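You operate a simulated robot arm through the tools that you are given. There is no shell and no other tool. Be economical: measure what you need, move in short steps, check, and stop when the job is done.

Carry out the task below with a simulated two-armed robot. There is one attempt and no reset: what you move stays moved.

TASK
Wind the lead in, lock the winder and put it in the packing box.
Fine: hold the winder while you slide its lock and turn the crank.

It is judged by the outcome, as a careful person would: the job done as asked, and still so three seconds after it is handed in. It fails if anything else is knocked over, pushed out of place, dropped, spilled or broken.

THE ROBOT
Two 7-joint arms with two-finger parallel grippers on one trunk, on a base that drives. Base frame: it is fixed to the floor where the robot stands at the start and does not move with it; the origin is under the middle of the robot, x ahead of it, y to its left, z up; the surface under the hand at the start is at about z = 0.85. Readings come in m, rad, newtons and seconds.
The left shoulder is at the start at [-0.082, 0.119, 0.851], the right one opposite. With the tool pointing down near the work surface each hand reaches from about 0.12 to 0.58 m from the robot's upright axis, wherever it stands, measured 20 degrees to its own side. Places, roughly: inside of the packing box [0.6, 0, 0.9]; winder crank [0.5, -0.1, 0.9]; winder lead [0.3, -0.1, 0.9]; winder lock [0.5, 0, 0.9]. Payload 3.43 kg a hand.
The tool frame of a hand sits at the grasp point between the pads (the TCP): z along the fingers, y along the line on which they close. The tips reach 0.03 m beyond it. The gripper opens to 0.094 m. The fingers are 0.028 m wide and 0.01 m thick; the gripper's body (0.05 by 0.096 m) begins 0.055 m behind the TCP.
Orientation is that of the tool frame in the base frame, as a unit quaternion [w, x, y, z]. With the fingers straight down and closing along the base's y, the tool's x points along the base's -x, its y along +y and its z along -z.

THE INTERFACE
- The arms move only by the tool drive_tool. It takes "left_series", "right_series" or both (then of equal length, played together; a hand with none holds still); each is a list of rows, each a list of 7 numbers: the shift along the tool's x, y, z in m, then the turn, a rotation vector about the tool's x, y, z in degrees, then the opening, from 0 (shut) to 1 (fully open). In form: [[dx, dy, dz, rx, ry, rz, claw], ...]. A call has 1 to 12 rows; each row shifts and turns the commanded pose from where the row before left it, along the tool's axes as they then stand. Rows are played at 5 a second. More than 0.05 m and 0.15 rad between two rows, or a gripper value outside its range, and nothing of the call is played. Where a pose cannot be reached the arm comes as near as it can. A force on the tool above 40 N (or 10 N above the force at the start of the call, whichever is more), or a blocked arm, ends the call early, and 0.2 s more pass. The fingers move at their own pace (about 0.153 m/s each) and stop on an object; they squeeze with about 23 N. The grip force told is the motor's: it shows also when the fingers shut on nothing. Time passes only in rows, and 0.2 s behind the last, so rows that do not move let the fingers close. It gives the time, the measured TCP pose, the force on the tool (base axes), the opening and the grip force at its end, in the units of the frame above (readings bear some noise), with the torque about the TCP (base axes, N m) and any sound that the robot's microphone picked up.
- Cameras (640 x 400 px; columns grow to the right, rows downward): "scene" is now at [0.0256, 0.0061, 1.554]; the picture's right is [0.09, -1.00, 0.00], its down [-0.82, -0.07, -0.57] and it looks along [0.57, 0.05, -0.82] (base axes); focal length 265 px, centre (320, 200). "left" rides on the left gripper at [0.076, -0.014, -0.102] in its tool frame; the picture's right is [0.18, 0.98, 0.00], its down [-0.75, 0.14, -0.64] and it looks along [-0.63, 0.12, 0.77] (tool axes); focal length 243 px, centre (320, 200). "right" rides on the right gripper at [0.076, 0.014, -0.102] in its tool frame; the picture's right is [-0.18, 0.98, 0.00], its down [-0.75, -0.14, -0.64] and it looks along [-0.63, -0.12, 0.77] (tool axes); focal length 243 px, centre (320, 200). There is no depth. A picture from a camera that has moved, and an enlarged one, comes with that camera's place and axes in the base frame and with its lens.
- capture(camera): a new picture of that camera. The clock stands still meanwhile.
- raise_lower(by): slides the trunk up (or, below 0, down) by that many m; the arms and the scene camera ride with it, the base frame stays. It gives what a move gives, with no picture.
- roll_base(legs): drives the robot by 1 to 6 legs, each [ahead, left, turn to the left] in m, m and rad, along the robot's own axes; the way and the turn of a leg run together, so that a leg with both is an arc; at most 1.5 m and 3.142 rad a leg. The arms and the cameras ride along, it lands a little off, and it stops where it bumps. It gives what a move gives.
- aim_head(pan, tilt): turns the head with the scene camera to pan (to the left, within 2.496 rad either way) and tilt (down, from -0.506 to 1.204), counted from straight ahead of the robot. It gives what a move gives.
- enlarge(camera, box): a new picture of the part [left, top, right, bottom] of that camera's present view, enlarged. The clock stands still meanwhile.
- job_done(): hands the job in; it is judged then, once.

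Work in short steps. Places have to be worked out from the pictures, the camera data and where the tool is seen: move nearer, look again, correct. Check each grasp and each placing, and mend what went wrong. You have 120 turns and 92 pictures in all, those below and enlarged ones among them. Open the grippers and draw the arms clear of the work before you hand the job in, unless the task says otherwise; then end with one line.

The tools are called after "Request:" as a command line: name --argument value ..., lists and objects as JSON in quotes. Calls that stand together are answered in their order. drive_tool: Moves the arms, as the interface text tells. Its arguments: {"type":"object","properties":{"left_series":{"type":"array","items":{"type":"array","items":{"type":"number"}}},"right_series":{"type":"array","items":{"type":"array","items":{"type":"number"}}}},"required":[]} The other tools are called the same way: raise_lower (by) slides the trunk up or down; roll_base (legs) drives the base; aim_head (pan, tilt) turns the head that bears the scene camera; capture (camera) takes a picture; enlarge (camera, box) takes an enlarged picture of a part of a camera's view; job_done () hands the job in.

At the start:

```text
clock: 0.0
left_tcp_pos: [0.2802, 0.1011, 1.2076]
left_orientation: [-0.001, 0.0, 1.0, 0.0]
left_contact_force: [-0.1, 0.4, 0.4]
left_wrist_torque: [-0.03, 0.03, -0.03]
left_gripper_width: 0.0938
left_grip_force: 0.1
right_tcp_pos: [0.2829, -0.0927, 1.2094]
right_orientation: [0.0, 0.0, 1.0, 0.0]
right_contact_force: [-0.2, 0.4, -0.2]
right_wrist_torque: [0.01, 0.02, 0.01]
right_gripper_width: 0.0942
right_grip_force: 0.1
trunk travel left (down, up): [-0.275, 0.06]
robot x, y, heading: [-0.0014, -0.0017, 0.003]
head pan, tilt: [0.089, 0.963]
```

scene: 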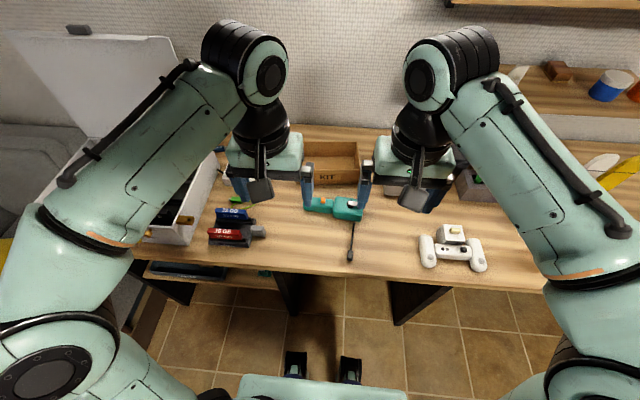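
right: 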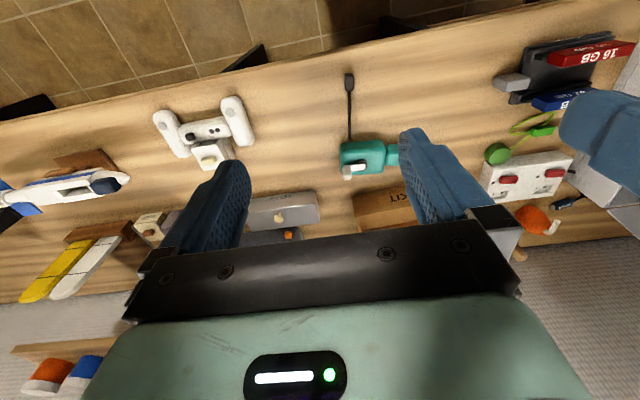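
left: 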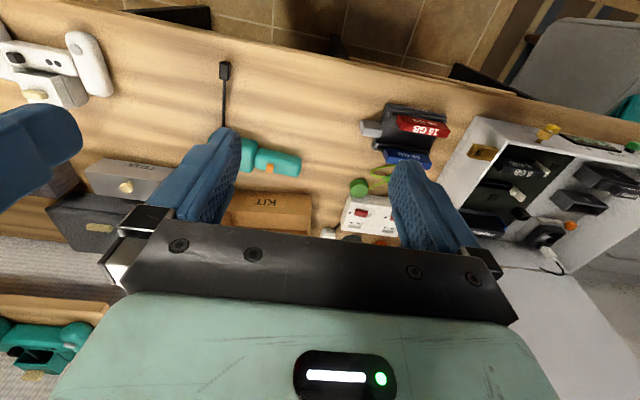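

The winder (teal) is near the table's middle with the lead toward the robot. I'll take enlarged views.

Request:
enlarge --camera "scene" --box '[280, 130, 400, 270]'

Request:
enlarge --camera "right" --box '[300, 60, 440, 230]'

Request:
enlarge --camera "left" --box '[180, 50, 340, 240]'

```text
2.86 times, centred on (340, 200) of scene
camera zoom: at [0.0256, 0.0061, 1.554], right [0.09, -1.0, 0.0], down [-0.82, -0.07, -0.57], along [0.57, 0.05, -0.82], focal length 757 px, centre (263, 200)
```

zoom: 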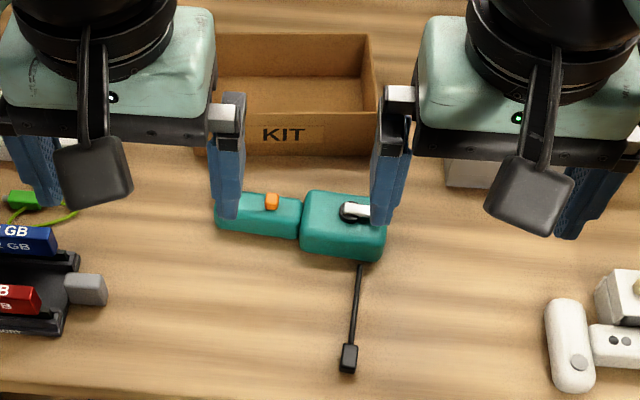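

```text
2.35 times, centred on (370, 145) of right
camera zoom: at [0.206, -0.0784, 1.3103], right [0.18, 0.98, 0.0], down [0.75, -0.14, 0.64], along [0.63, -0.12, -0.77], focal length 571 px, centre (202, 329)
```

zoom: 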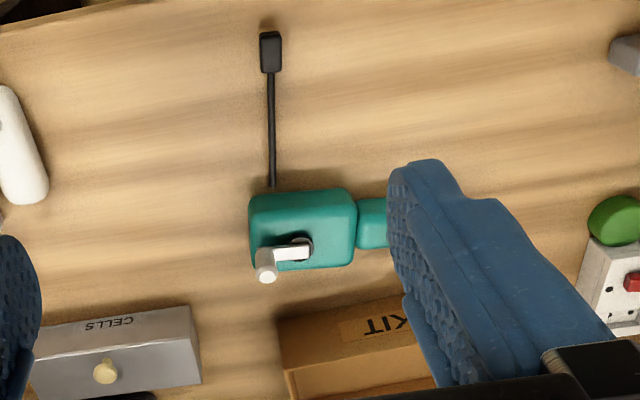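

```text
2.11 times, centred on (260, 145) of left
camera zoom: at [0.2043, 0.0871, 1.3107], right [-0.18, 0.98, 0.0], down [0.75, 0.14, 0.64], along [0.63, 0.12, -0.77], focal length 511 px, centre (446, 316)
```

zoom: 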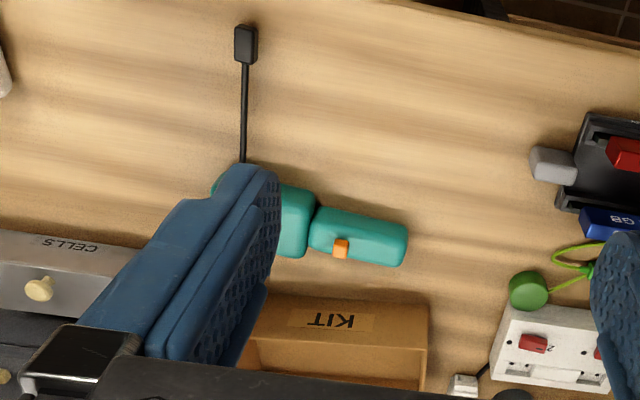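

I'll shift both hands outward to clear the view, then zoom in on the winder.

Request:
drive_tool --left_series '[[0, 0.05, 0, 0, 0, 0, 1], [0, 0.05, 0, 0, 0, 0, 1], [0, 0, 0, 0, 0, 0, 1]]' --right_series '[[0, -0.05, 0, 0, 0, 0, 1], [0, -0.05, 0, 0, 0, 0, 1], [0, 0, 0, 0, 0, 0, 1]]'

Request:
enlarge --camera "scene" --box '[300, 185, 370, 229]'

Request:
enlarge --camera "scene" --box '[270, 130, 400, 211]'

Request:
enlarge --camera "left" --box '[100, 50, 340, 240]'

```text
clock: 0.8
left_tcp_pos: [0.281, 0.2021, 1.2072]
left_orientation: [0.0, 0.0, 1.0, 0.0]
left_contact_force: [-0.2, -0.5, 0.3]
left_wrist_torque: [-0.02, 0.0, -0.02]
left_gripper_width: 0.094
left_grip_force: 0.1
right_tcp_pos: [0.2836, -0.1915, 1.2102]
right_orientation: [0.0, 0.0, 1.0, 0.001]
right_contact_force: [0.3, 1.1, 0.0]
right_wrist_torque: [0.0, 0.05, 0.02]
right_gripper_width: 0.0938
right_grip_force: 0.0
trunk travel left (down, up): [-0.275, 0.06]
robot x, y, heading: [-0.0002, -0.0001, -0.0]
head pan, tilt: [0.089, 0.963]
```

```text
9.09 times, centred on (335, 207) of scene
camera zoom: at [0.0259, 0.0062, 1.554], right [0.09, -1.0, 0.0], down [-0.82, -0.07, -0.57], along [0.57, 0.05, -0.82], focal length 2408 px, centre (184, 136)
```

zoom: 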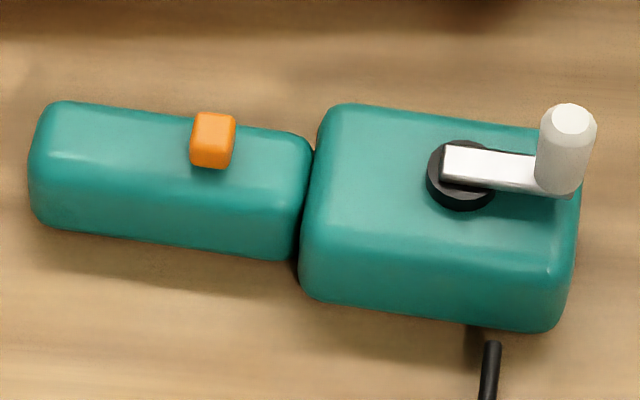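

```text
4.92 times, centred on (335, 170) of scene
camera zoom: at [0.0259, 0.0062, 1.554], right [0.09, -1.0, 0.0], down [-0.82, -0.07, -0.57], along [0.57, 0.05, -0.82], focal length 1304 px, centre (246, 345)
```

zoom: 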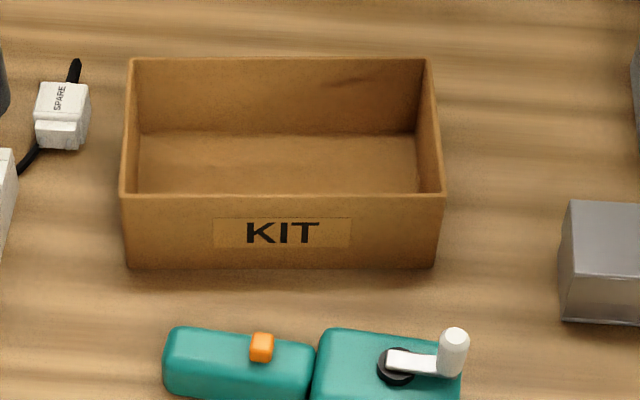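

```text
2.11 times, centred on (220, 145) of left
camera zoom: at [0.2056, 0.1882, 1.3104], right [-0.18, 0.98, 0.0], down [0.75, 0.14, 0.64], along [0.63, 0.12, -0.77], focal length 511 px, centre (530, 316)
```

zoom: 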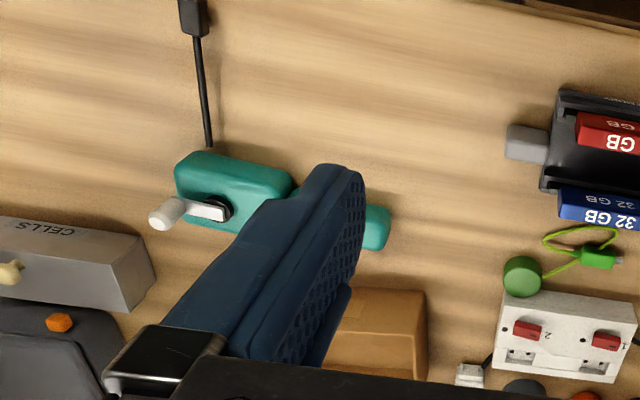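

Estimates: crank pivot (0.470,-0.046), knob (0.47,-0.077, 0.907–0.93), handle along y 0.01–0.09 at x≈0.485, box inside roughly x 0.59–0.70, y -0.07–0.13. The box is out of easy reach, so I'll drive ahead 0.1 m first while the hands are high.

Request:
roll_base --legs '[[0.1, 0, 0]]'

Request:
capture --camera "scene"

```text
clock: 2.0
left_tcp_pos: [0.3642, 0.1967, 1.2066]
left_orientation: [-0.001, 0.0, 1.0, 0.001]
left_contact_force: [0.1, -0.4, -0.6]
left_wrist_torque: [0.04, 0.01, 0.0]
left_gripper_width: 0.0941
left_grip_force: 0.0
right_tcp_pos: [0.3645, -0.1965, 1.2098]
right_orientation: [-0.002, -0.001, 1.0, 0.0]
right_contact_force: [0.3, -0.3, 0.4]
right_wrist_torque: [0.0, 0.02, 0.02]
right_gripper_width: 0.0941
right_grip_force: 0.0
trunk travel left (down, up): [-0.275, 0.06]
robot x, y, heading: [0.0827, -0.0033, -0.003]
head pan, tilt: [0.089, 0.963]
stopped in leg 1: the robot was blocked; the commanded pose is now the measured one
```

```text
82 pictures are left
camera scene: at [0.109, 0.0004, 1.5541], right [0.09, -1.0, 0.0], down [-0.82, -0.07, -0.57], along [0.57, 0.05, -0.82], focal length 265 px, centre (320, 200)
```

scene: 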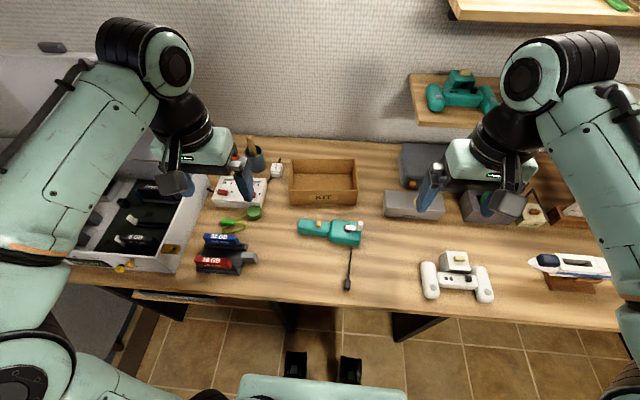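

Blocked lightly at 0.083; I'll back off 1 cm, then yaw the left hand +90° about tool z and the right hand -90°, so both close along x with cameras outward.

Request:
roll_base --legs '[[-0.01, 0, 0]]'

Request:
drive_tool --left_series '[[0, 0, 0, 0, 0, 8.2, 1], [0, 0, 0, 0, 0, 8.2, 1], [0, 0, 0, 0, 0, 8.2, 1], [0, 0, 0, 0, 0, 8.2, 1], [0, 0, 0, 0, 0, 8.2, 1], [0, 0, 0, 0, 0, 8.2, 1], [0, 0, 0, 0, 0, 8.2, 1], [0, 0, 0, 0, 0, 8.2, 1], [0, 0, 0, 0, 0, 8.2, 1], [0, 0, 0, 0, 0, 8.2, 1], [0, 0, 0, 0, 0, 8, 1], [0, 0, 0, 0, 0, 0, 1]]' --right_series '[[0, 0, 0, 0, 0, -8.2, 1], [0, 0, 0, 0, 0, -8.2, 1], [0, 0, 0, 0, 0, -8.2, 1], [0, 0, 0, 0, 0, -8.2, 1], [0, 0, 0, 0, 0, -8.2, 1], [0, 0, 0, 0, 0, -8.2, 1], [0, 0, 0, 0, 0, -8.2, 1], [0, 0, 0, 0, 0, -8.2, 1], [0, 0, 0, 0, 0, -8.2, 1], [0, 0, 0, 0, 0, -8.2, 1], [0, 0, 0, 0, 0, -8, 1], [0, 0, 0, 0, 0, 0, 1]]'

```text
clock: 2.7
left_tcp_pos: [0.3533, 0.1975, 1.2063]
left_orientation: [0.0, 0.0, 1.0, 0.001]
left_contact_force: [-0.4, 0.1, 0.2]
left_wrist_torque: [-0.01, 0.0, 0.03]
left_gripper_width: 0.094
left_grip_force: 0.0
right_tcp_pos: [0.355, -0.1945, 1.2105]
right_orientation: [-0.001, 0.0, 1.0, -0.001]
right_contact_force: [0.1, 0.7, -0.3]
right_wrist_torque: [0.01, 0.02, -0.03]
right_gripper_width: 0.0942
right_grip_force: 0.1
trunk travel left (down, up): [-0.275, 0.06]
robot x, y, heading: [0.0695, -0.0034, 0.002]
head pan, tilt: [0.089, 0.963]
```

```text
clock: 5.3
left_tcp_pos: [0.3528, 0.1984, 1.2065]
left_orientation: [0.0, 0.707, 0.707, 0.001]
left_contact_force: [-0.2, 0.4, -0.2]
left_wrist_torque: [0.0, 0.01, 0.03]
left_gripper_width: 0.0941
left_grip_force: 0.1
right_tcp_pos: [0.3547, -0.1953, 1.209]
right_orientation: [0.001, 0.708, -0.706, 0.0]
right_contact_force: [0.0, 0.0, 0.0]
right_wrist_torque: [0.0, 0.02, 0.0]
right_gripper_width: 0.0941
right_grip_force: 0.0
trunk travel left (down, up): [-0.275, 0.06]
robot x, y, heading: [0.0717, -0.0018, 0.001]
head pan, tilt: [0.089, 0.963]
```

Now bring the left hand over the handle end at about z=1.0 and look.

Request:
drive_tool --left_series '[[-0.02, 0.022, 0.034, 0, 0, 0, 1], [-0.02, 0.022, 0.034, 0, 0, 0, 1], [-0.02, 0.022, 0.034, 0, 0, 0, 1], [-0.02, 0.022, 0.034, 0, 0, 0, 1], [-0.02, 0.022, 0.034, 0, 0, 0, 1], [-0.02, 0.022, 0.034, 0, 0, 3.5, 1], [0, 0, 0, 0, 0, 0, 1]]'

Request:
capture --camera "left"

Request:
enlarge --camera "right" --box '[240, 100, 640, 350]'

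Request:
enlarge --camera "scene" --box '[270, 190, 390, 265]'

```text
clock: 6.9
left_tcp_pos: [0.4857, 0.0804, 1.0028]
left_orientation: [0.001, 0.729, 0.684, 0.0]
left_contact_force: [-0.1, 0.3, -0.1]
left_wrist_torque: [-0.03, 0.0, -0.01]
left_gripper_width: 0.0938
left_grip_force: 0.1
right_tcp_pos: [0.3539, -0.1948, 1.2098]
right_orientation: [-0.002, -0.707, 0.707, 0.0]
right_contact_force: [-0.6, 0.2, -0.1]
right_wrist_torque: [-0.01, -0.01, 0.0]
right_gripper_width: 0.0941
right_grip_force: 0.1
trunk travel left (down, up): [-0.275, 0.06]
robot x, y, heading: [0.0723, -0.0034, -0.002]
head pan, tilt: [0.089, 0.963]
```

```text
81 pictures are left
camera left: at [0.4762, 0.1566, 1.1061], right [0.99, 0.12, 0.0], down [0.09, -0.76, 0.64], along [0.08, -0.64, -0.77], focal length 243 px, centre (320, 200)
```

left: 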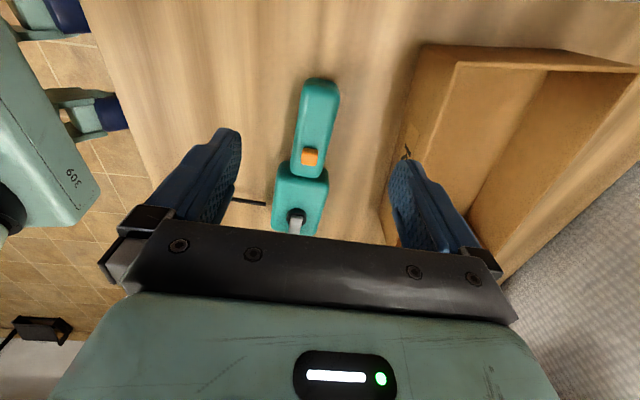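

```text
1.60 times, centred on (440, 225) of right
camera zoom: at [0.3391, -0.2706, 1.3119], right [-0.98, 0.18, 0.0], down [0.14, 0.75, 0.64], along [0.12, 0.63, -0.77], focal length 388 px, centre (128, 160)
```

zoom: 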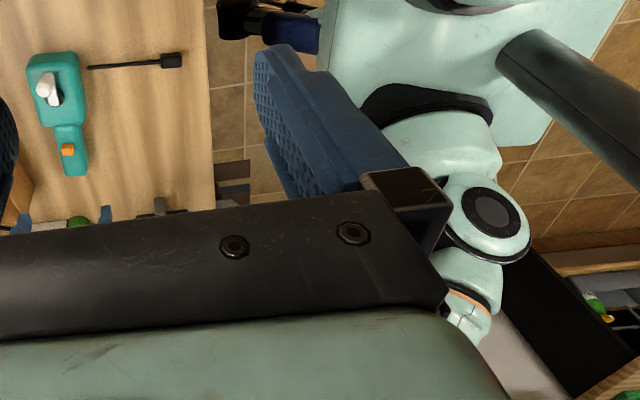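

```text
5.33 times, centred on (330, 228) of scene
camera zoom: at [0.0962, 0.0022, 1.554], right [0.09, -1.0, 0.0], down [-0.82, -0.07, -0.57], along [0.57, 0.05, -0.82], focal length 1412 px, centre (267, 53)
```

zoom: 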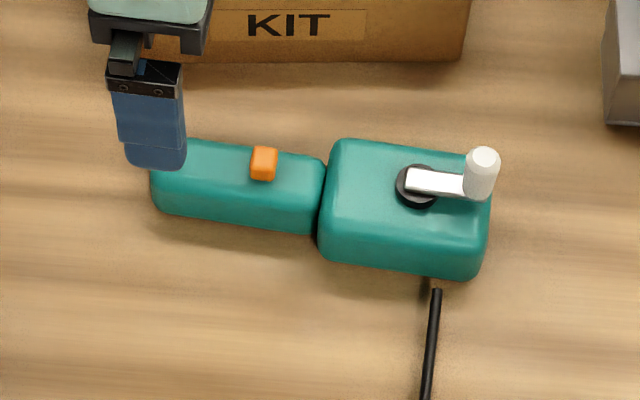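

The hand is well aligned over the handle (centre x≈0.485, end y≈0.10). Move to y≈0.085, descend to z≈0.888 and look before closing.

Request:
drive_tool --left_series '[[0.005, 0, 0.03, 0, 0, 0, 1], [0, 0, 0.03, 0, 0, 0, 1], [0, 0, 0.03, 0, 0, 0, 1], [0, 0, 0.015, 0, 0, 0, 1], [0, 0, 0.008, 0, 0, 0, 1], [0, 0, 0, 0, 0, 0, 1]]'

Request:
enlarge --camera "scene" --box '[270, 180, 390, 255]'

Request:
enlarge --camera "left" --box '[220, 20, 420, 240]'

```text
clock: 8.3
left_tcp_pos: [0.4852, 0.0844, 0.8902]
left_orientation: [-0.001, 0.728, 0.685, 0.0]
left_contact_force: [-0.9, 0.0, -0.3]
left_wrist_torque: [0.04, -0.02, -0.03]
left_gripper_width: 0.094
left_grip_force: 0.1
right_tcp_pos: [0.353, -0.1956, 1.2095]
right_orientation: [0.001, 0.707, -0.707, 0.0]
right_contact_force: [-0.9, 0.1, 0.6]
right_wrist_torque: [-0.02, 0.0, -0.01]
right_gripper_width: 0.094
right_grip_force: 0.0
trunk travel left (down, up): [-0.275, 0.06]
robot x, y, heading: [0.0719, -0.0029, -0.002]
head pan, tilt: [0.089, 0.963]
```

```text
5.33 times, centred on (330, 218) of scene
camera zoom: at [0.0967, 0.0019, 1.554], right [0.09, -1.0, 0.0], down [-0.82, -0.07, -0.57], along [0.57, 0.05, -0.82], focal length 1412 px, centre (267, 107)
```

zoom: 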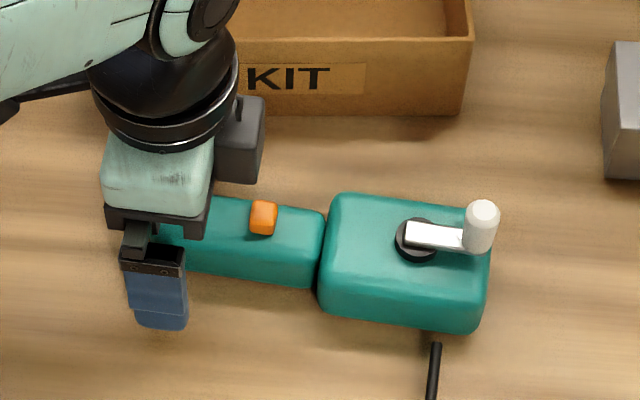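

```text
1.82 times, centred on (320, 130) of left
camera zoom: at [0.4761, 0.1604, 0.9929], right [0.99, 0.12, 0.0], down [0.1, -0.76, 0.64], along [0.08, -0.64, -0.77], focal length 441 px, centre (320, 327)
```

zoom: 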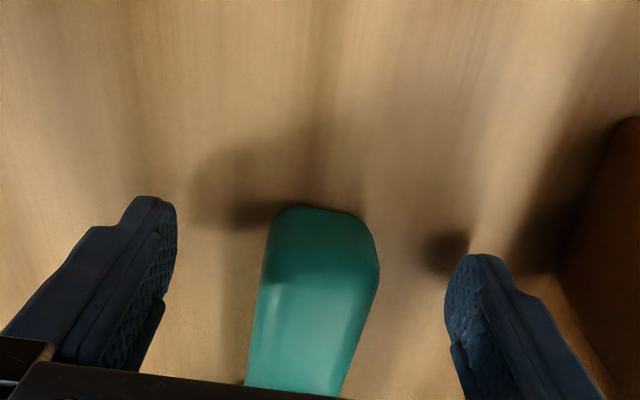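

The handle sits well between the fingers. Lower 4 mm more and close.

Request:
drive_tool --left_series '[[0, 0, 0.004, 0, 0, 0, 1], [0, 0, 0, 0, 0, 0, 0.6], [0, 0, 0, 0, 0, 0, 0.4], [0, 0, 0, 0, 0, 0, 0.2], [0, 0, 0, 0, 0, 0, 0], [0, 0, 0, 0, 0, 0, 0]]'

Request:
enlarge --camera "scene" --box '[270, 180, 390, 255]'

```text
clock: 9.7
left_tcp_pos: [0.4846, 0.0835, 0.8859]
left_orientation: [0.0, 0.728, 0.686, -0.001]
left_contact_force: [0.4, -1.0, -0.6]
left_wrist_torque: [-0.01, 0.02, -0.1]
left_gripper_width: 0.0398
left_grip_force: 23.0
right_tcp_pos: [0.3545, -0.1941, 1.2097]
right_orientation: [0.0, 0.707, -0.707, 0.0]
right_contact_force: [-1.0, -0.1, 0.8]
right_wrist_torque: [0.01, 0.0, -0.04]
right_gripper_width: 0.0941
right_grip_force: 0.0
trunk travel left (down, up): [-0.275, 0.06]
robot x, y, heading: [0.0741, -0.005, 0.003]
head pan, tilt: [0.089, 0.963]
```

```text
5.33 times, centred on (330, 218) of scene
camera zoom: at [0.0968, 0.0019, 1.554], right [0.09, -1.0, 0.0], down [-0.82, -0.07, -0.57], along [0.57, 0.05, -0.82], focal length 1412 px, centre (267, 107)
```

zoom: 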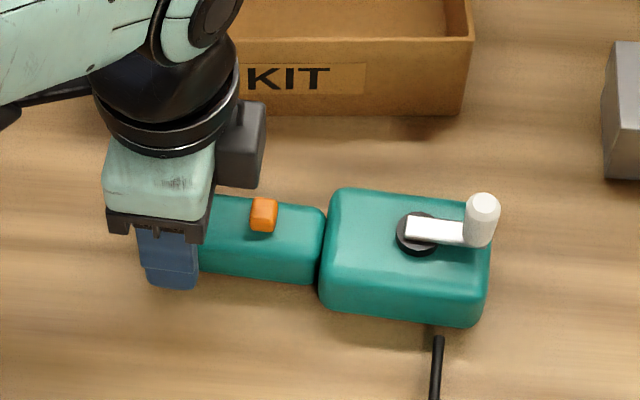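

The handle is held (0.040 m). Bring the right hand above the knob (~(0.474,-0.0755)) at z≈1.03 and check clearance.

Request:
drive_tool --right_series '[[-0.01, -0.02, 0.03, 0, 0, 0, 0.8], [-0.01, -0.02, 0.03, 0, 0, 0, 0.6], [-0.015, -0.02, 0.03, 0, 0, 0, 0.5], [-0.02, -0.02, 0.03, 0, 0, 0, 0.45], [-0.02, -0.02, 0.03, 0, 0, 0, 0.45], [-0.02, -0.02, 0.03, 0, 0, 0, 0.45], [-0.023, 0, 0, 0, 0, 0, 0.45], [0, 0, 0, 0, 0, 0, 0.45]]'

Request:
enlarge --camera "scene" --box '[250, 130, 410, 230]'

Request:
capture --camera "right"

```text
clock: 11.5
left_tcp_pos: [0.485, 0.0838, 0.8859]
left_orientation: [0.001, 0.729, 0.685, 0.0]
left_contact_force: [-0.1, -0.4, -0.3]
left_wrist_torque: [0.07, -0.03, -0.02]
left_gripper_width: 0.0402
left_grip_force: 23.2
right_tcp_pos: [0.4745, -0.0777, 1.0296]
right_orientation: [0.001, 0.707, -0.707, 0.0]
right_contact_force: [0.6, 1.2, 0.3]
right_wrist_torque: [-0.03, 0.01, 0.01]
right_gripper_width: 0.0422
right_grip_force: 0.2
trunk travel left (down, up): [-0.275, 0.06]
robot x, y, heading: [0.0718, -0.0025, -0.001]
head pan, tilt: [0.089, 0.963]
```

```text
4.00 times, centred on (330, 180) of scene
camera zoom: at [0.0969, 0.0017, 1.554], right [0.09, -1.0, 0.0], down [-0.82, -0.07, -0.57], along [0.57, 0.05, -0.82], focal length 1059 px, centre (280, 280)
```

zoom: 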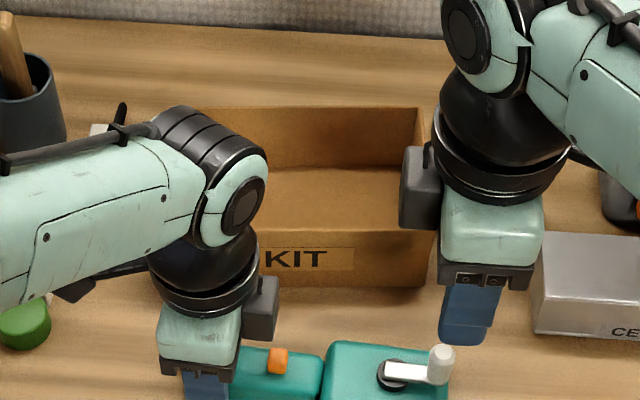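

```text
74 pictures are left
camera right: at [0.459, -0.1537, 1.1311], right [-0.98, 0.18, 0.0], down [0.14, 0.75, 0.64], along [0.12, 0.63, -0.77], focal length 243 px, centre (320, 200)
```

right: 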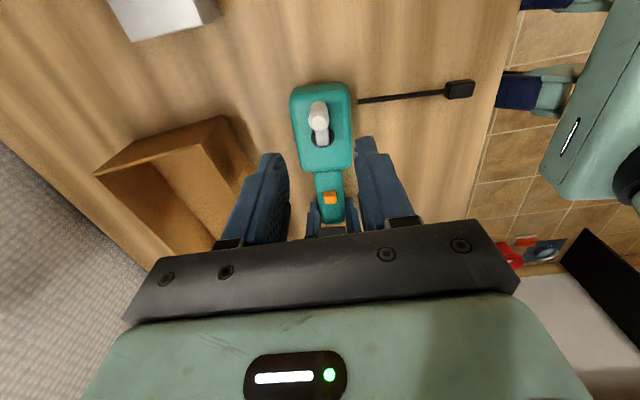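

The two hands carry small boxes facing each other, so I'll tilt the right hand to lean outward (-y) for clearance. First a closer look at the crank for heights.

Request:
enlarge --camera "right" --box '[270, 75, 370, 225]'

Request:
enlarge --camera "scene" --box '[290, 200, 370, 250]'

```text
2.67 times, centred on (320, 150) of right
camera zoom: at [0.459, -0.1537, 1.1311], right [-0.98, 0.18, 0.0], down [0.14, 0.75, 0.64], along [0.12, 0.63, -0.77], focal length 647 px, centre (320, 333)
```

zoom: 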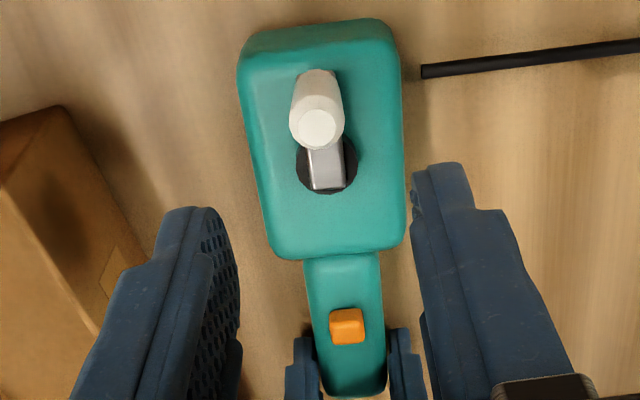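

```text
8.00 times, centred on (330, 225) of scene
camera zoom: at [0.0969, 0.0017, 1.554], right [0.09, -1.0, 0.0], down [-0.82, -0.07, -0.57], along [0.57, 0.05, -0.82], focal length 2119 px, centre (240, 0)
```

zoom: 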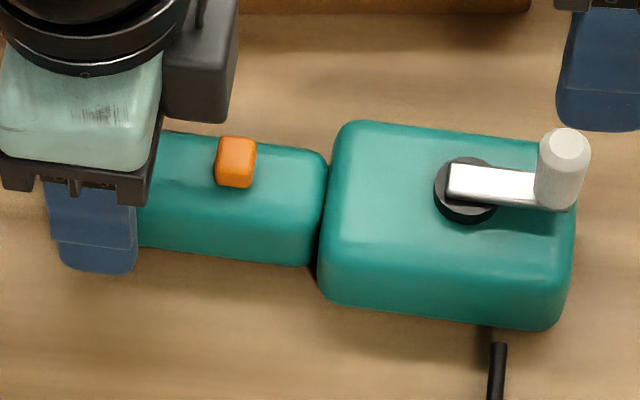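

Knob refined: centre (0.4745,-0.0764), z 0.90–0.939; pivot ≈(0.477,-0.0445). Tilt the right hand 30° outward and lower to z≈0.98.

Request:
drive_tool --right_series '[[0, 0, 0, 0, -7.5, 0, 0.45], [0, 0, 0, 0, -7.5, 0, 0.45], [0, 0, 0, 0, -7.5, 0, 0.45], [0, 0, 0, 0, -7.5, 0, 0.45], [0.0164, 0, 0.0194, 0, 0, 0, 0.45], [0.0164, 0, 0.0194, 0, 0, 0, 0.45], [0, 0, 0, 0, 0, 0, 0.45]]'

Request:
enlarge --camera "right" --box '[220, 50, 420, 250]'

Request:
enlarge --camera "scene" --box '[270, 160, 398, 240]'

```text
clock: 13.1
left_tcp_pos: [0.4849, 0.0829, 0.885]
left_orientation: [-0.001, 0.729, 0.685, 0.0]
left_contact_force: [0.2, -0.3, -0.1]
left_wrist_torque: [0.02, -0.02, -0.02]
left_gripper_width: 0.0401
left_grip_force: 23.1
right_tcp_pos: [0.4718, -0.0892, 0.9794]
right_orientation: [-0.182, 0.683, -0.683, -0.184]
right_contact_force: [0.2, -0.2, 0.0]
right_wrist_torque: [-0.04, -0.03, 0.01]
right_gripper_width: 0.0425
right_grip_force: 0.0
trunk travel left (down, up): [-0.275, 0.06]
robot x, y, heading: [0.0722, -0.0002, 0.0]
head pan, tilt: [0.089, 0.963]
```

```text
2.00 times, centred on (320, 150) of right
camera zoom: at [0.4582, -0.2049, 1.03], right [-0.98, 0.16, 0.09], down [0.14, 0.33, 0.93], along [0.12, 0.93, -0.35], focal length 485 px, centre (320, 300)
```

zoom: 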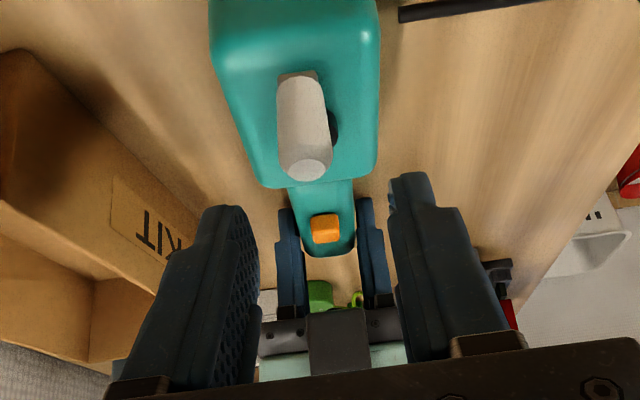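

```text
5.00 times, centred on (334, 200) of scene
camera zoom: at [0.0969, 0.0019, 1.554], right [0.09, -1.0, 0.0], down [-0.82, -0.07, -0.57], along [0.57, 0.05, -0.82], focal length 1324 px, centre (250, 200)
```

zoom: 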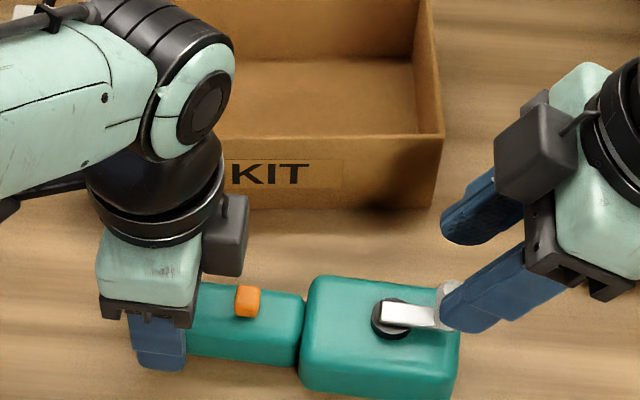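

Good clearance. Lower onto the knob (TCP z≈0.940) and close.

Request:
drive_tool --right_series '[[0.0085, -0.0015, 0.0176, 0, 0, 0, 0.45], [0.0085, -0.0015, 0.0176, 0, 0, 0, 0.45], [0, 0, 0, 0, 0, 0, 0.45], [0, 0, 0, 0, 0, 0, 0.3], [0, 0, 0, 0, 0, 0, 0.15], [0, 0, 0, 0, 0, 0, 0], [0, 0, 0, 0, 0, 0, 0]]'

Request:
enlarge --camera "scene" --box '[280, 170, 408, 250]'

Request:
enlarge --camera "right" --box '[220, 50, 420, 250]'

```text
clock: 14.7
left_tcp_pos: [0.4843, 0.084, 0.8855]
left_orientation: [0.0, 0.728, 0.685, 0.0]
left_contact_force: [1.6, -1.2, 0.2]
left_wrist_torque: [0.05, 0.08, 0.32]
left_gripper_width: 0.0402
left_grip_force: 22.8
right_tcp_pos: [0.476, -0.0834, 0.9398]
right_orientation: [0.182, -0.683, 0.683, 0.183]
right_contact_force: [-2.3, 0.5, 0.3]
right_wrist_torque: [0.01, 0.04, 0.04]
right_gripper_width: 0.0164
right_grip_force: 23.3
trunk travel left (down, up): [-0.275, 0.06]
robot x, y, heading: [0.0708, -0.0029, -0.0]
head pan, tilt: [0.089, 0.963]
```

```text
5.00 times, centred on (344, 210) of scene
camera zoom: at [0.0969, 0.0019, 1.554], right [0.09, -1.0, 0.0], down [-0.82, -0.07, -0.57], along [0.57, 0.05, -0.82], focal length 1324 px, centre (200, 150)
```

zoom: 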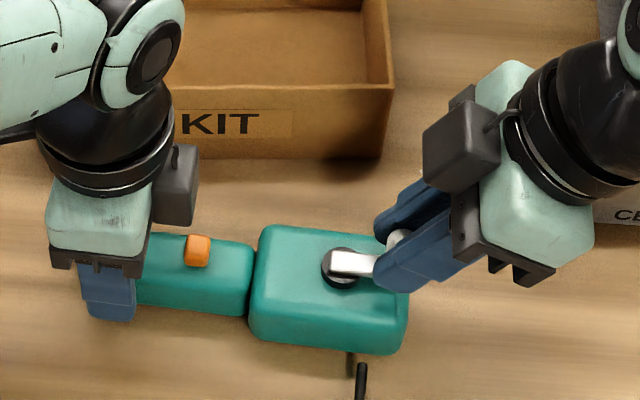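

```text
2.00 times, centred on (320, 150) of right
camera zoom: at [0.4612, -0.2005, 0.99], right [-0.98, 0.16, 0.09], down [0.14, 0.33, 0.93], along [0.12, 0.93, -0.35], focal length 485 px, centre (320, 300)
```

zoom: 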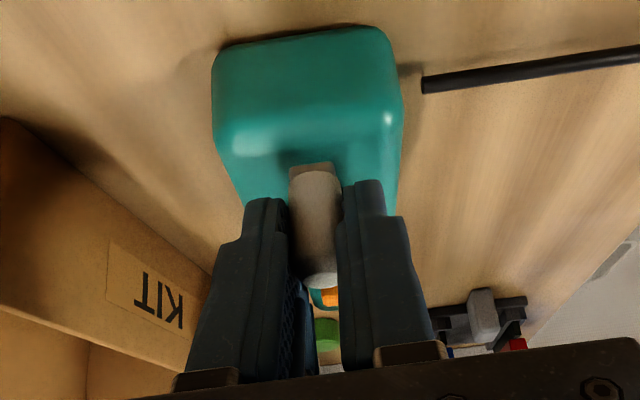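

Knob is gripped (16.4 mm). Test a 30° clockwise turn in small rows and watch forces and the lead.

Request:
drive_tool --right_series '[[-0.0004, 0.0056, 0.0002, 0, 0, 0, 0], [-0.0012, 0.0054, 0.0007, 0, 0, 0, 0], [-0.002, 0.0051, 0.0012, 0, 0, 0, 0], [0, 0, 0, 0, 0, 0, 0]]'

Request:
enlarge --camera "scene" --box '[280, 170, 440, 300]'

```text
clock: 15.7
left_tcp_pos: [0.4847, 0.0846, 0.8859]
left_orientation: [-0.001, 0.728, 0.685, 0.0]
left_contact_force: [-4.6, 7.5, 2.0]
left_wrist_torque: [0.02, 0.07, -0.7]
left_gripper_width: 0.0418
left_grip_force: 23.4
right_tcp_pos: [0.4592, -0.0801, 0.9397]
right_orientation: [0.182, -0.682, 0.684, 0.182]
right_contact_force: [4.4, -8.8, 5.5]
right_wrist_torque: [-0.27, -0.08, -0.15]
right_gripper_width: 0.0167
right_grip_force: 22.9
trunk travel left (down, up): [-0.275, 0.06]
robot x, y, heading: [0.0701, 0.0007, 0.001]
head pan, tilt: [0.089, 0.963]
```

```text
3.08 times, centred on (360, 235) of scene
camera zoom: at [0.0963, 0.0015, 1.554], right [0.09, -1.0, 0.0], down [-0.82, -0.07, -0.57], along [0.57, 0.05, -0.82], focal length 815 px, centre (197, 92)
```

zoom: 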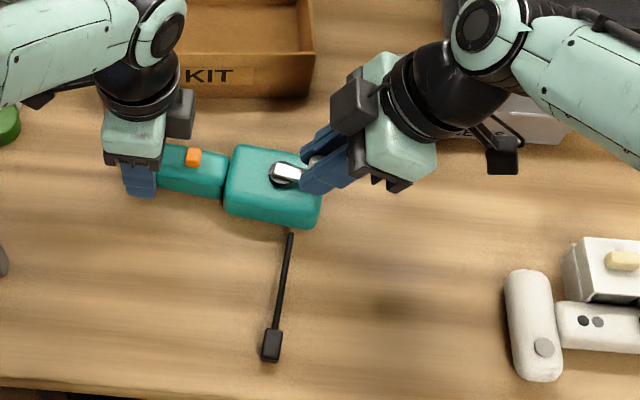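

Forces rose to ~10 N; zoom in to see whether the crank turned or the winder yawed.

Request:
enlarge --camera "scene" --box '[300, 200, 380, 250]'

Request:
enlarge --camera "right" --box '[220, 50, 420, 250]'

```text
8.00 times, centred on (340, 225) of scene
camera zoom: at [0.0963, 0.0015, 1.554], right [0.09, -1.0, 0.0], down [-0.82, -0.07, -0.57], along [0.57, 0.05, -0.82], focal length 2119 px, centre (160, 0)
```

zoom: 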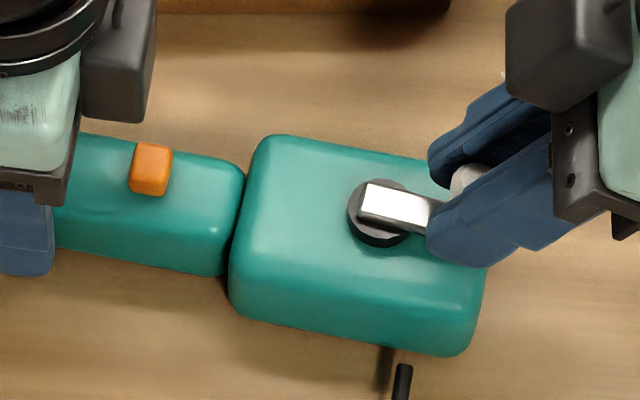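

```text
2.00 times, centred on (320, 150) of right
camera zoom: at [0.4455, -0.1974, 0.9905], right [-0.98, 0.16, 0.09], down [0.14, 0.33, 0.93], along [0.12, 0.93, -0.35], focal length 485 px, centre (320, 300)
```

zoom: 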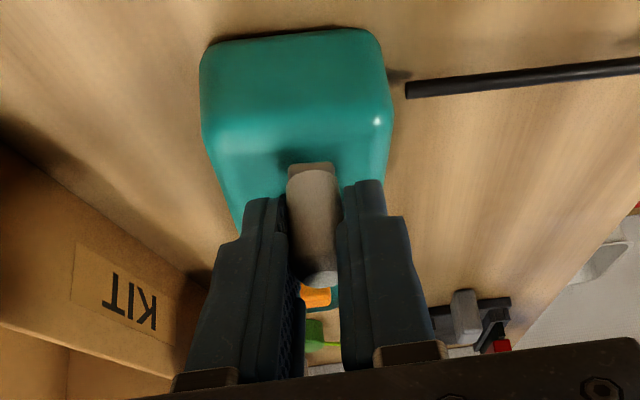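

The winder yawed in the grip and the crank didn't turn relative to it. Return to the start and try a small counter-clockwise test.

Request:
drive_tool --right_series '[[0.002, -0.0051, -0.0012, 0, 0, 0, 0], [0.0012, -0.0054, -0.0007, 0, 0, 0, 0], [0.0004, -0.0056, -0.0002, 0, 0, 0, 0], [-0.0004, -0.0056, 0.0002, 0, 0, 0, 0], [-0.0006, -0.003, 0.0004, 0, 0, 0, 0], [0, 0, 0, 0, 0, 0, 0]]'

Request:
enlarge --camera "scene" --box '[300, 200, 380, 250]'

```text
clock: 17.1
left_tcp_pos: [0.4859, 0.0833, 0.8873]
left_orientation: [0.001, 0.728, 0.685, 0.0]
left_contact_force: [6.9, 1.7, 1.0]
left_wrist_torque: [-0.44, 0.09, 0.83]
left_gripper_width: 0.0416
left_grip_force: 23.3
right_tcp_pos: [0.4845, -0.0829, 0.9397]
right_orientation: [0.182, -0.682, 0.685, 0.183]
right_contact_force: [-6.8, -1.2, -0.2]
right_wrist_torque: [-0.05, 0.15, 0.26]
right_gripper_width: 0.0167
right_grip_force: 23.2
trunk travel left (down, up): [-0.275, 0.06]
robot x, y, heading: [0.0705, -0.0035, -0.006]
head pan, tilt: [0.089, 0.963]
```

```text
8.00 times, centred on (340, 225) of scene
camera zoom: at [0.0967, 0.0018, 1.554], right [0.09, -1.0, 0.0], down [-0.82, -0.07, -0.57], along [0.57, 0.05, -0.82], focal length 2119 px, centre (160, 0)
```

zoom: 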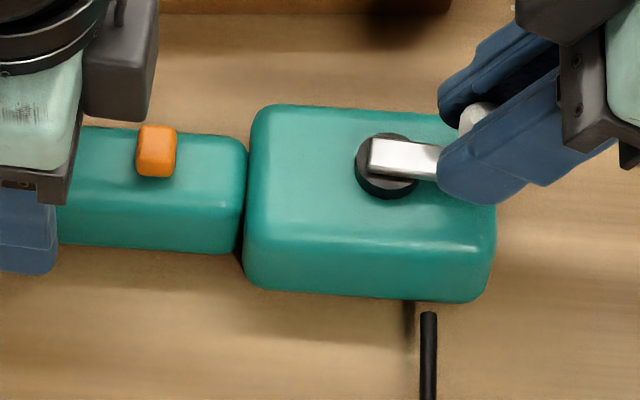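

Same in the other direction: the crank seems blocked, likely by the lock being engaged now. Re-center, release the knob, retract and inspect the lock.

Request:
drive_tool --right_series '[[0.0006, 0.003, -0.0004, 0, 0, 0, 0], [0.0004, 0.0056, -0.0002, 0, 0, 0, 0], [0, 0, 0, 0, 0, 0, 0.4], [0, 0, 0, 0, 0, 0, 0.4], [0, 0, -0.04, 0, 0, 0, 0.4], [0, 0, -0.04, 0, 0, 0, 0.4], [0, 0, 0, 0, 0, 0, 0.2]]'

Request:
enlarge --camera "scene" --box '[300, 200, 380, 250]'

Request:
enlarge --camera "right" --box '[260, 110, 360, 210]'

```text
clock: 18.7
left_tcp_pos: [0.4855, 0.0826, 0.8863]
left_orientation: [0.0, 0.728, 0.685, -0.001]
left_contact_force: [-0.8, -0.6, -0.4]
left_wrist_torque: [0.19, -0.03, -0.01]
left_gripper_width: 0.0403
left_grip_force: 22.5
right_tcp_pos: [0.4759, -0.1231, 1.0104]
right_orientation: [0.182, -0.683, 0.683, 0.183]
right_contact_force: [-0.7, -0.3, 0.0]
right_wrist_torque: [-0.03, 0.02, -0.01]
right_gripper_width: 0.0189
right_grip_force: 0.1
trunk travel left (down, up): [-0.275, 0.06]
robot x, y, heading: [0.0659, -0.005, -0.004]
head pan, tilt: [0.089, 0.963]
```

```text
8.00 times, centred on (340, 225) of scene
camera zoom: at [0.0971, 0.002, 1.5539], right [0.09, -1.0, 0.0], down [-0.82, -0.07, -0.57], along [0.57, 0.05, -0.82], focal length 2119 px, centre (160, 0)
```

zoom: 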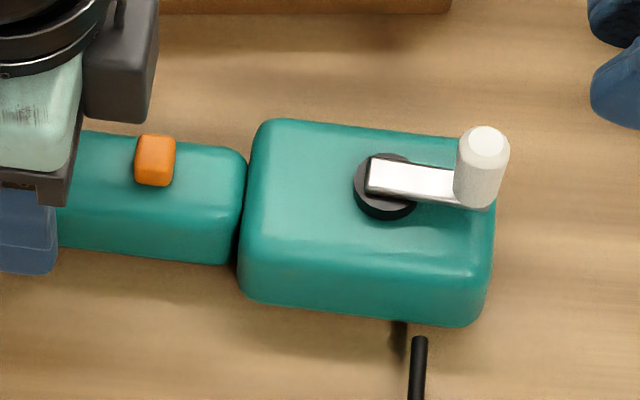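

```text
4.00 times, centred on (310, 160) of right
camera zoom: at [0.4623, -0.2404, 1.0608], right [-0.98, 0.16, 0.09], down [0.14, 0.33, 0.93], along [0.12, 0.93, -0.35], focal length 970 px, centre (360, 360)
```

zoom: 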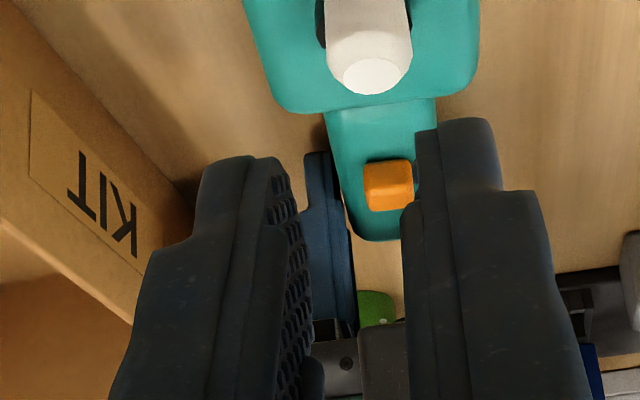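

The crank is probably blocked by the lock. To give the right hand room at the lock, I'll regrip the handle with the left hand leaning 30° outward (+y).

Request:
drive_tool --left_series '[[0, 0, 0, 0, 0, 0, 0.7], [0, 0, 0, 0, 0, 0, 0.7], [0, 0, -0.006, 0, 0, 0, 0.7], [0, 0, 0, 0, -7.5, 0, 0.7], [0, 0, 0, 0, -7.5, 0, 0.7], [0, 0, 0, 0, -7.5, 0, 0.7], [0, 0, 0, 0, -7.5, 0, 0.7], [0.007, 0, -0.0018, 0, 0, 0, 0.7], [0, 0, 0, 0, 0, 0, 0.7]]'

Request:
enlarge --camera "scene" --box '[280, 180, 376, 240]'

Request:
enlarge --camera "left" --box '[220, 20, 420, 220]'

```text
clock: 20.7
left_tcp_pos: [0.4864, 0.0904, 0.8891]
left_orientation: [0.178, 0.703, 0.662, -0.188]
left_contact_force: [0.6, 0.3, 0.3]
left_wrist_torque: [-0.03, 0.04, -0.06]
left_gripper_width: 0.0658
left_grip_force: 0.2
right_tcp_pos: [0.4767, -0.1232, 1.0104]
right_orientation: [0.182, -0.682, 0.684, 0.182]
right_contact_force: [0.1, -0.2, -0.4]
right_wrist_torque: [-0.01, 0.03, -0.01]
right_gripper_width: 0.0187
right_grip_force: 0.0
trunk travel left (down, up): [-0.275, 0.06]
robot x, y, heading: [0.0709, -0.0033, -0.004]
head pan, tilt: [0.089, 0.963]
```

```text
6.67 times, centred on (328, 210) of scene
camera zoom: at [0.0968, 0.002, 1.554], right [0.09, -1.0, 0.0], down [-0.82, -0.07, -0.57], along [0.57, 0.05, -0.82], focal length 1766 px, centre (267, 133)
```

zoom: 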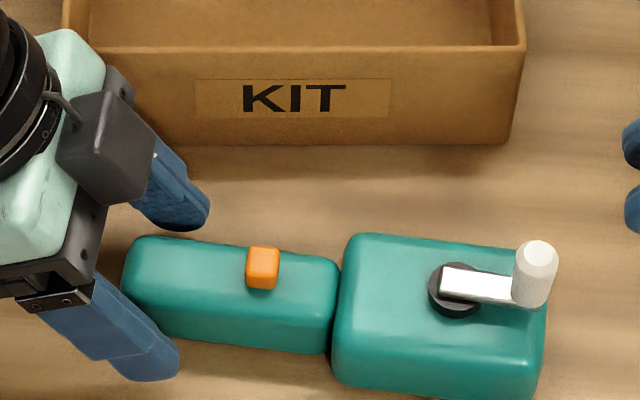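

```text
2.00 times, centred on (320, 120) of left
camera zoom: at [0.4792, 0.2081, 0.9413], right [0.99, 0.1, -0.09], down [0.12, -0.34, 0.93], along [0.06, -0.94, -0.35], focal length 485 px, centre (320, 360)
```

zoom: 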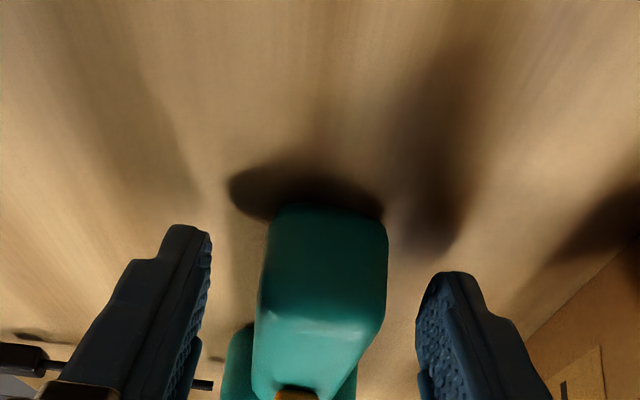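

Left fingers straddle the handle; close. Then fly the right hand (tilt 25°) above the lock at z≈1.0.

Request:
drive_tool --left_series '[[0, 0, 0, 0, 0, 0, 0.4], [0, 0, 0, 0, 0, 0, 0.2], [0, 0, 0, 0, 0, 0, 0], [0, 0, 0, 0, 0, 0, 0], [0, 0, 0, 0, 0, 0, 0], [0, 0, 0, 0, 0, 0, 0]]' --right_series '[[0, 0, 0, 0, 5, 0, 0.37], [-0.0325, -0.0025, 0.0179, 0, 0, 0, 0.37], [-0.0325, -0.0025, 0.0179, 0, 0, 0, 0.37], [-0.0325, -0.0025, 0.0179, 0, 0, 0, 0.37], [-0.0325, -0.0025, 0.0179, 0, 0, 0, 0.37], [0, 0, 0, 0, 0, 0, 0.37]]'

Request:
enlarge --camera "scene" --box '[264, 160, 392, 240]'

Request:
enlarge --camera "right" --box '[220, 50, 420, 250]'

Request:
enlarge --camera "left" --box '[220, 100, 420, 300]'

```text
clock: 22.1
left_tcp_pos: [0.4854, 0.0905, 0.8902]
left_orientation: [0.178, 0.703, 0.662, -0.189]
left_contact_force: [-0.2, -0.4, -0.7]
left_wrist_torque: [-0.1, 0.0, 0.02]
left_gripper_width: 0.0398
left_grip_force: 22.9
right_tcp_pos: [0.4862, 0.0264, 1.0005]
right_orientation: [0.152, -0.69, 0.691, 0.152]
right_contact_force: [-0.5, 0.4, -0.2]
right_wrist_torque: [-0.04, 0.02, 0.05]
right_gripper_width: 0.0348
right_grip_force: 0.1
trunk travel left (down, up): [-0.275, 0.06]
robot x, y, heading: [0.0731, -0.0043, -0.002]
head pan, tilt: [0.089, 0.963]
```

```text
5.00 times, centred on (328, 200) of scene
camera zoom: at [0.0966, 0.0017, 1.554], right [0.09, -1.0, 0.0], down [-0.82, -0.07, -0.57], along [0.57, 0.05, -0.82], focal length 1324 px, centre (280, 200)
```

zoom: 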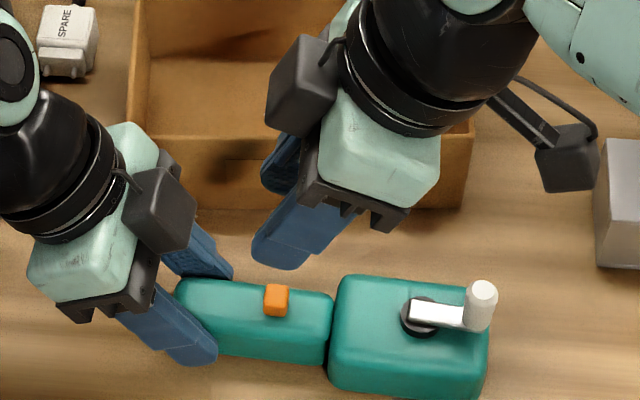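

```text
2.00 times, centred on (320, 150) of right
camera zoom: at [0.4706, -0.0859, 1.0602], right [-0.98, 0.17, 0.08], down [0.14, 0.41, 0.9], along [0.12, 0.9, -0.43], focal length 485 px, centre (320, 300)
```

zoom: 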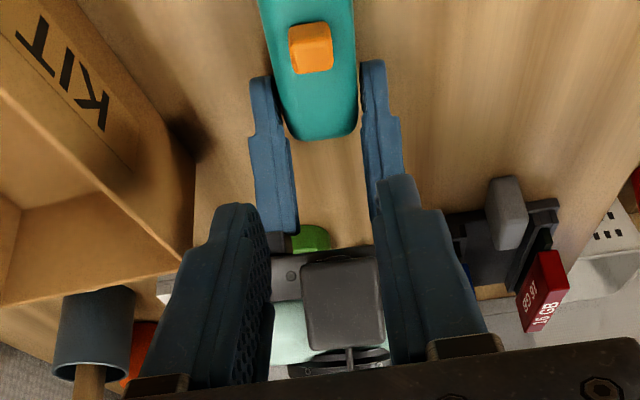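

```text
2.00 times, centred on (320, 200) of left
camera zoom: at [0.4791, 0.2081, 0.9414], right [0.99, 0.1, -0.09], down [0.12, -0.34, 0.93], along [0.06, -0.94, -0.35], focal length 485 px, centre (320, 200)
```

zoom: 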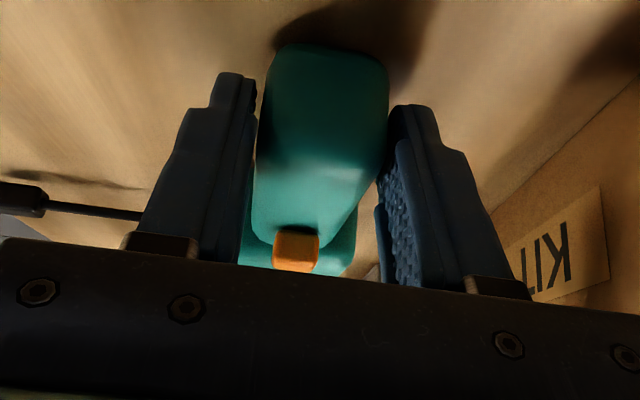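

Lock top is at about (0.483,0.038,0.894). Lower the right fingers over it (TCP (0.483,0.030,0.921)) and pinch it along x.

Request:
drive_tool --right_series '[[0.0101, 0.001, 0.0245, 0, 0, 0, 0.37], [0.0101, 0.001, 0.0245, 0, 0, 0, 0.37], [0.0101, 0.001, 0.0245, 0, 0, 0, 0.37], [0, 0, 0, 0, 0, 0, 0.37]]'

Request:
enlarge --camera "scene" --box '[280, 180, 376, 240]'

Request:
enlarge --camera "right" --box '[220, 50, 420, 250]'

Request:
enlarge --camera "left" --box '[270, 180, 370, 280]'

```text
clock: 23.1
left_tcp_pos: [0.4842, 0.0906, 0.8897]
left_orientation: [0.177, 0.703, 0.662, -0.188]
left_contact_force: [2.4, 2.3, -2.8]
left_wrist_torque: [-0.32, 0.06, -0.01]
left_gripper_width: 0.0397
left_grip_force: 23.4
right_tcp_pos: [0.4842, 0.0297, 0.9225]
right_orientation: [0.154, -0.69, 0.69, 0.152]
right_contact_force: [-2.0, -5.7, 20.4]
right_wrist_torque: [-0.19, 0.42, 0.18]
right_gripper_width: 0.036
right_grip_force: 0.9
trunk travel left (down, up): [-0.275, 0.06]
robot x, y, heading: [0.073, -0.0026, 0.002]
head pan, tilt: [0.089, 0.963]
```

```text
6.67 times, centred on (328, 210) of scene
camera zoom: at [0.096, 0.0014, 1.5542], right [0.09, -1.0, 0.0], down [-0.82, -0.07, -0.57], along [0.57, 0.05, -0.82], focal length 1766 px, centre (267, 133)
```

zoom: 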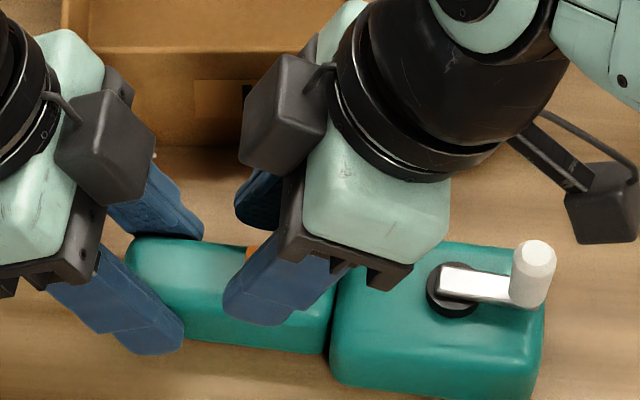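

```text
2.00 times, centred on (320, 150) of right
camera zoom: at [0.469, -0.0827, 0.9827], right [-0.98, 0.17, 0.08], down [0.14, 0.41, 0.9], along [0.12, 0.9, -0.43], focal length 485 px, centre (320, 300)
```

zoom: 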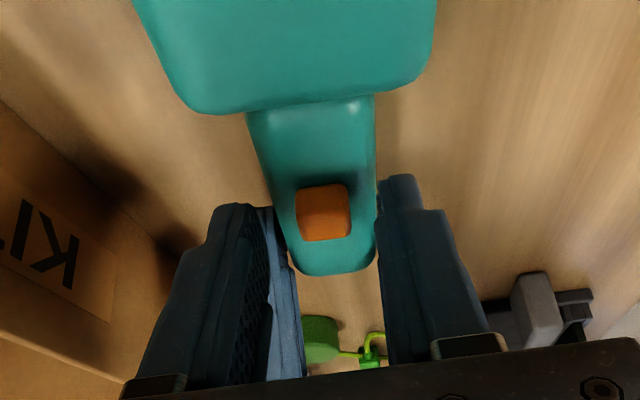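

```text
4.00 times, centred on (320, 230) of left
camera zoom: at [0.4788, 0.2081, 0.9414], right [0.99, 0.1, -0.09], down [0.12, -0.34, 0.93], along [0.06, -0.93, -0.35], focal length 970 px, centre (320, 80)
```

zoom: 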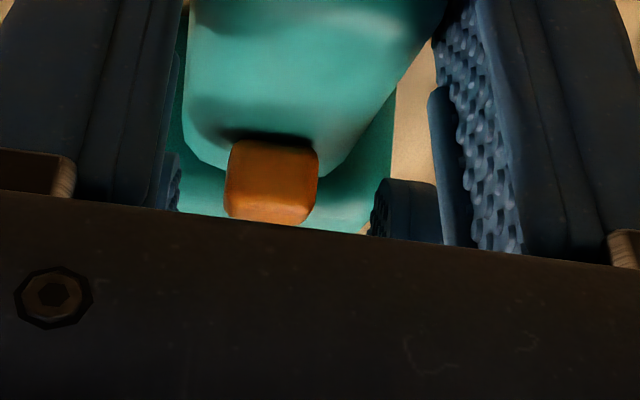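

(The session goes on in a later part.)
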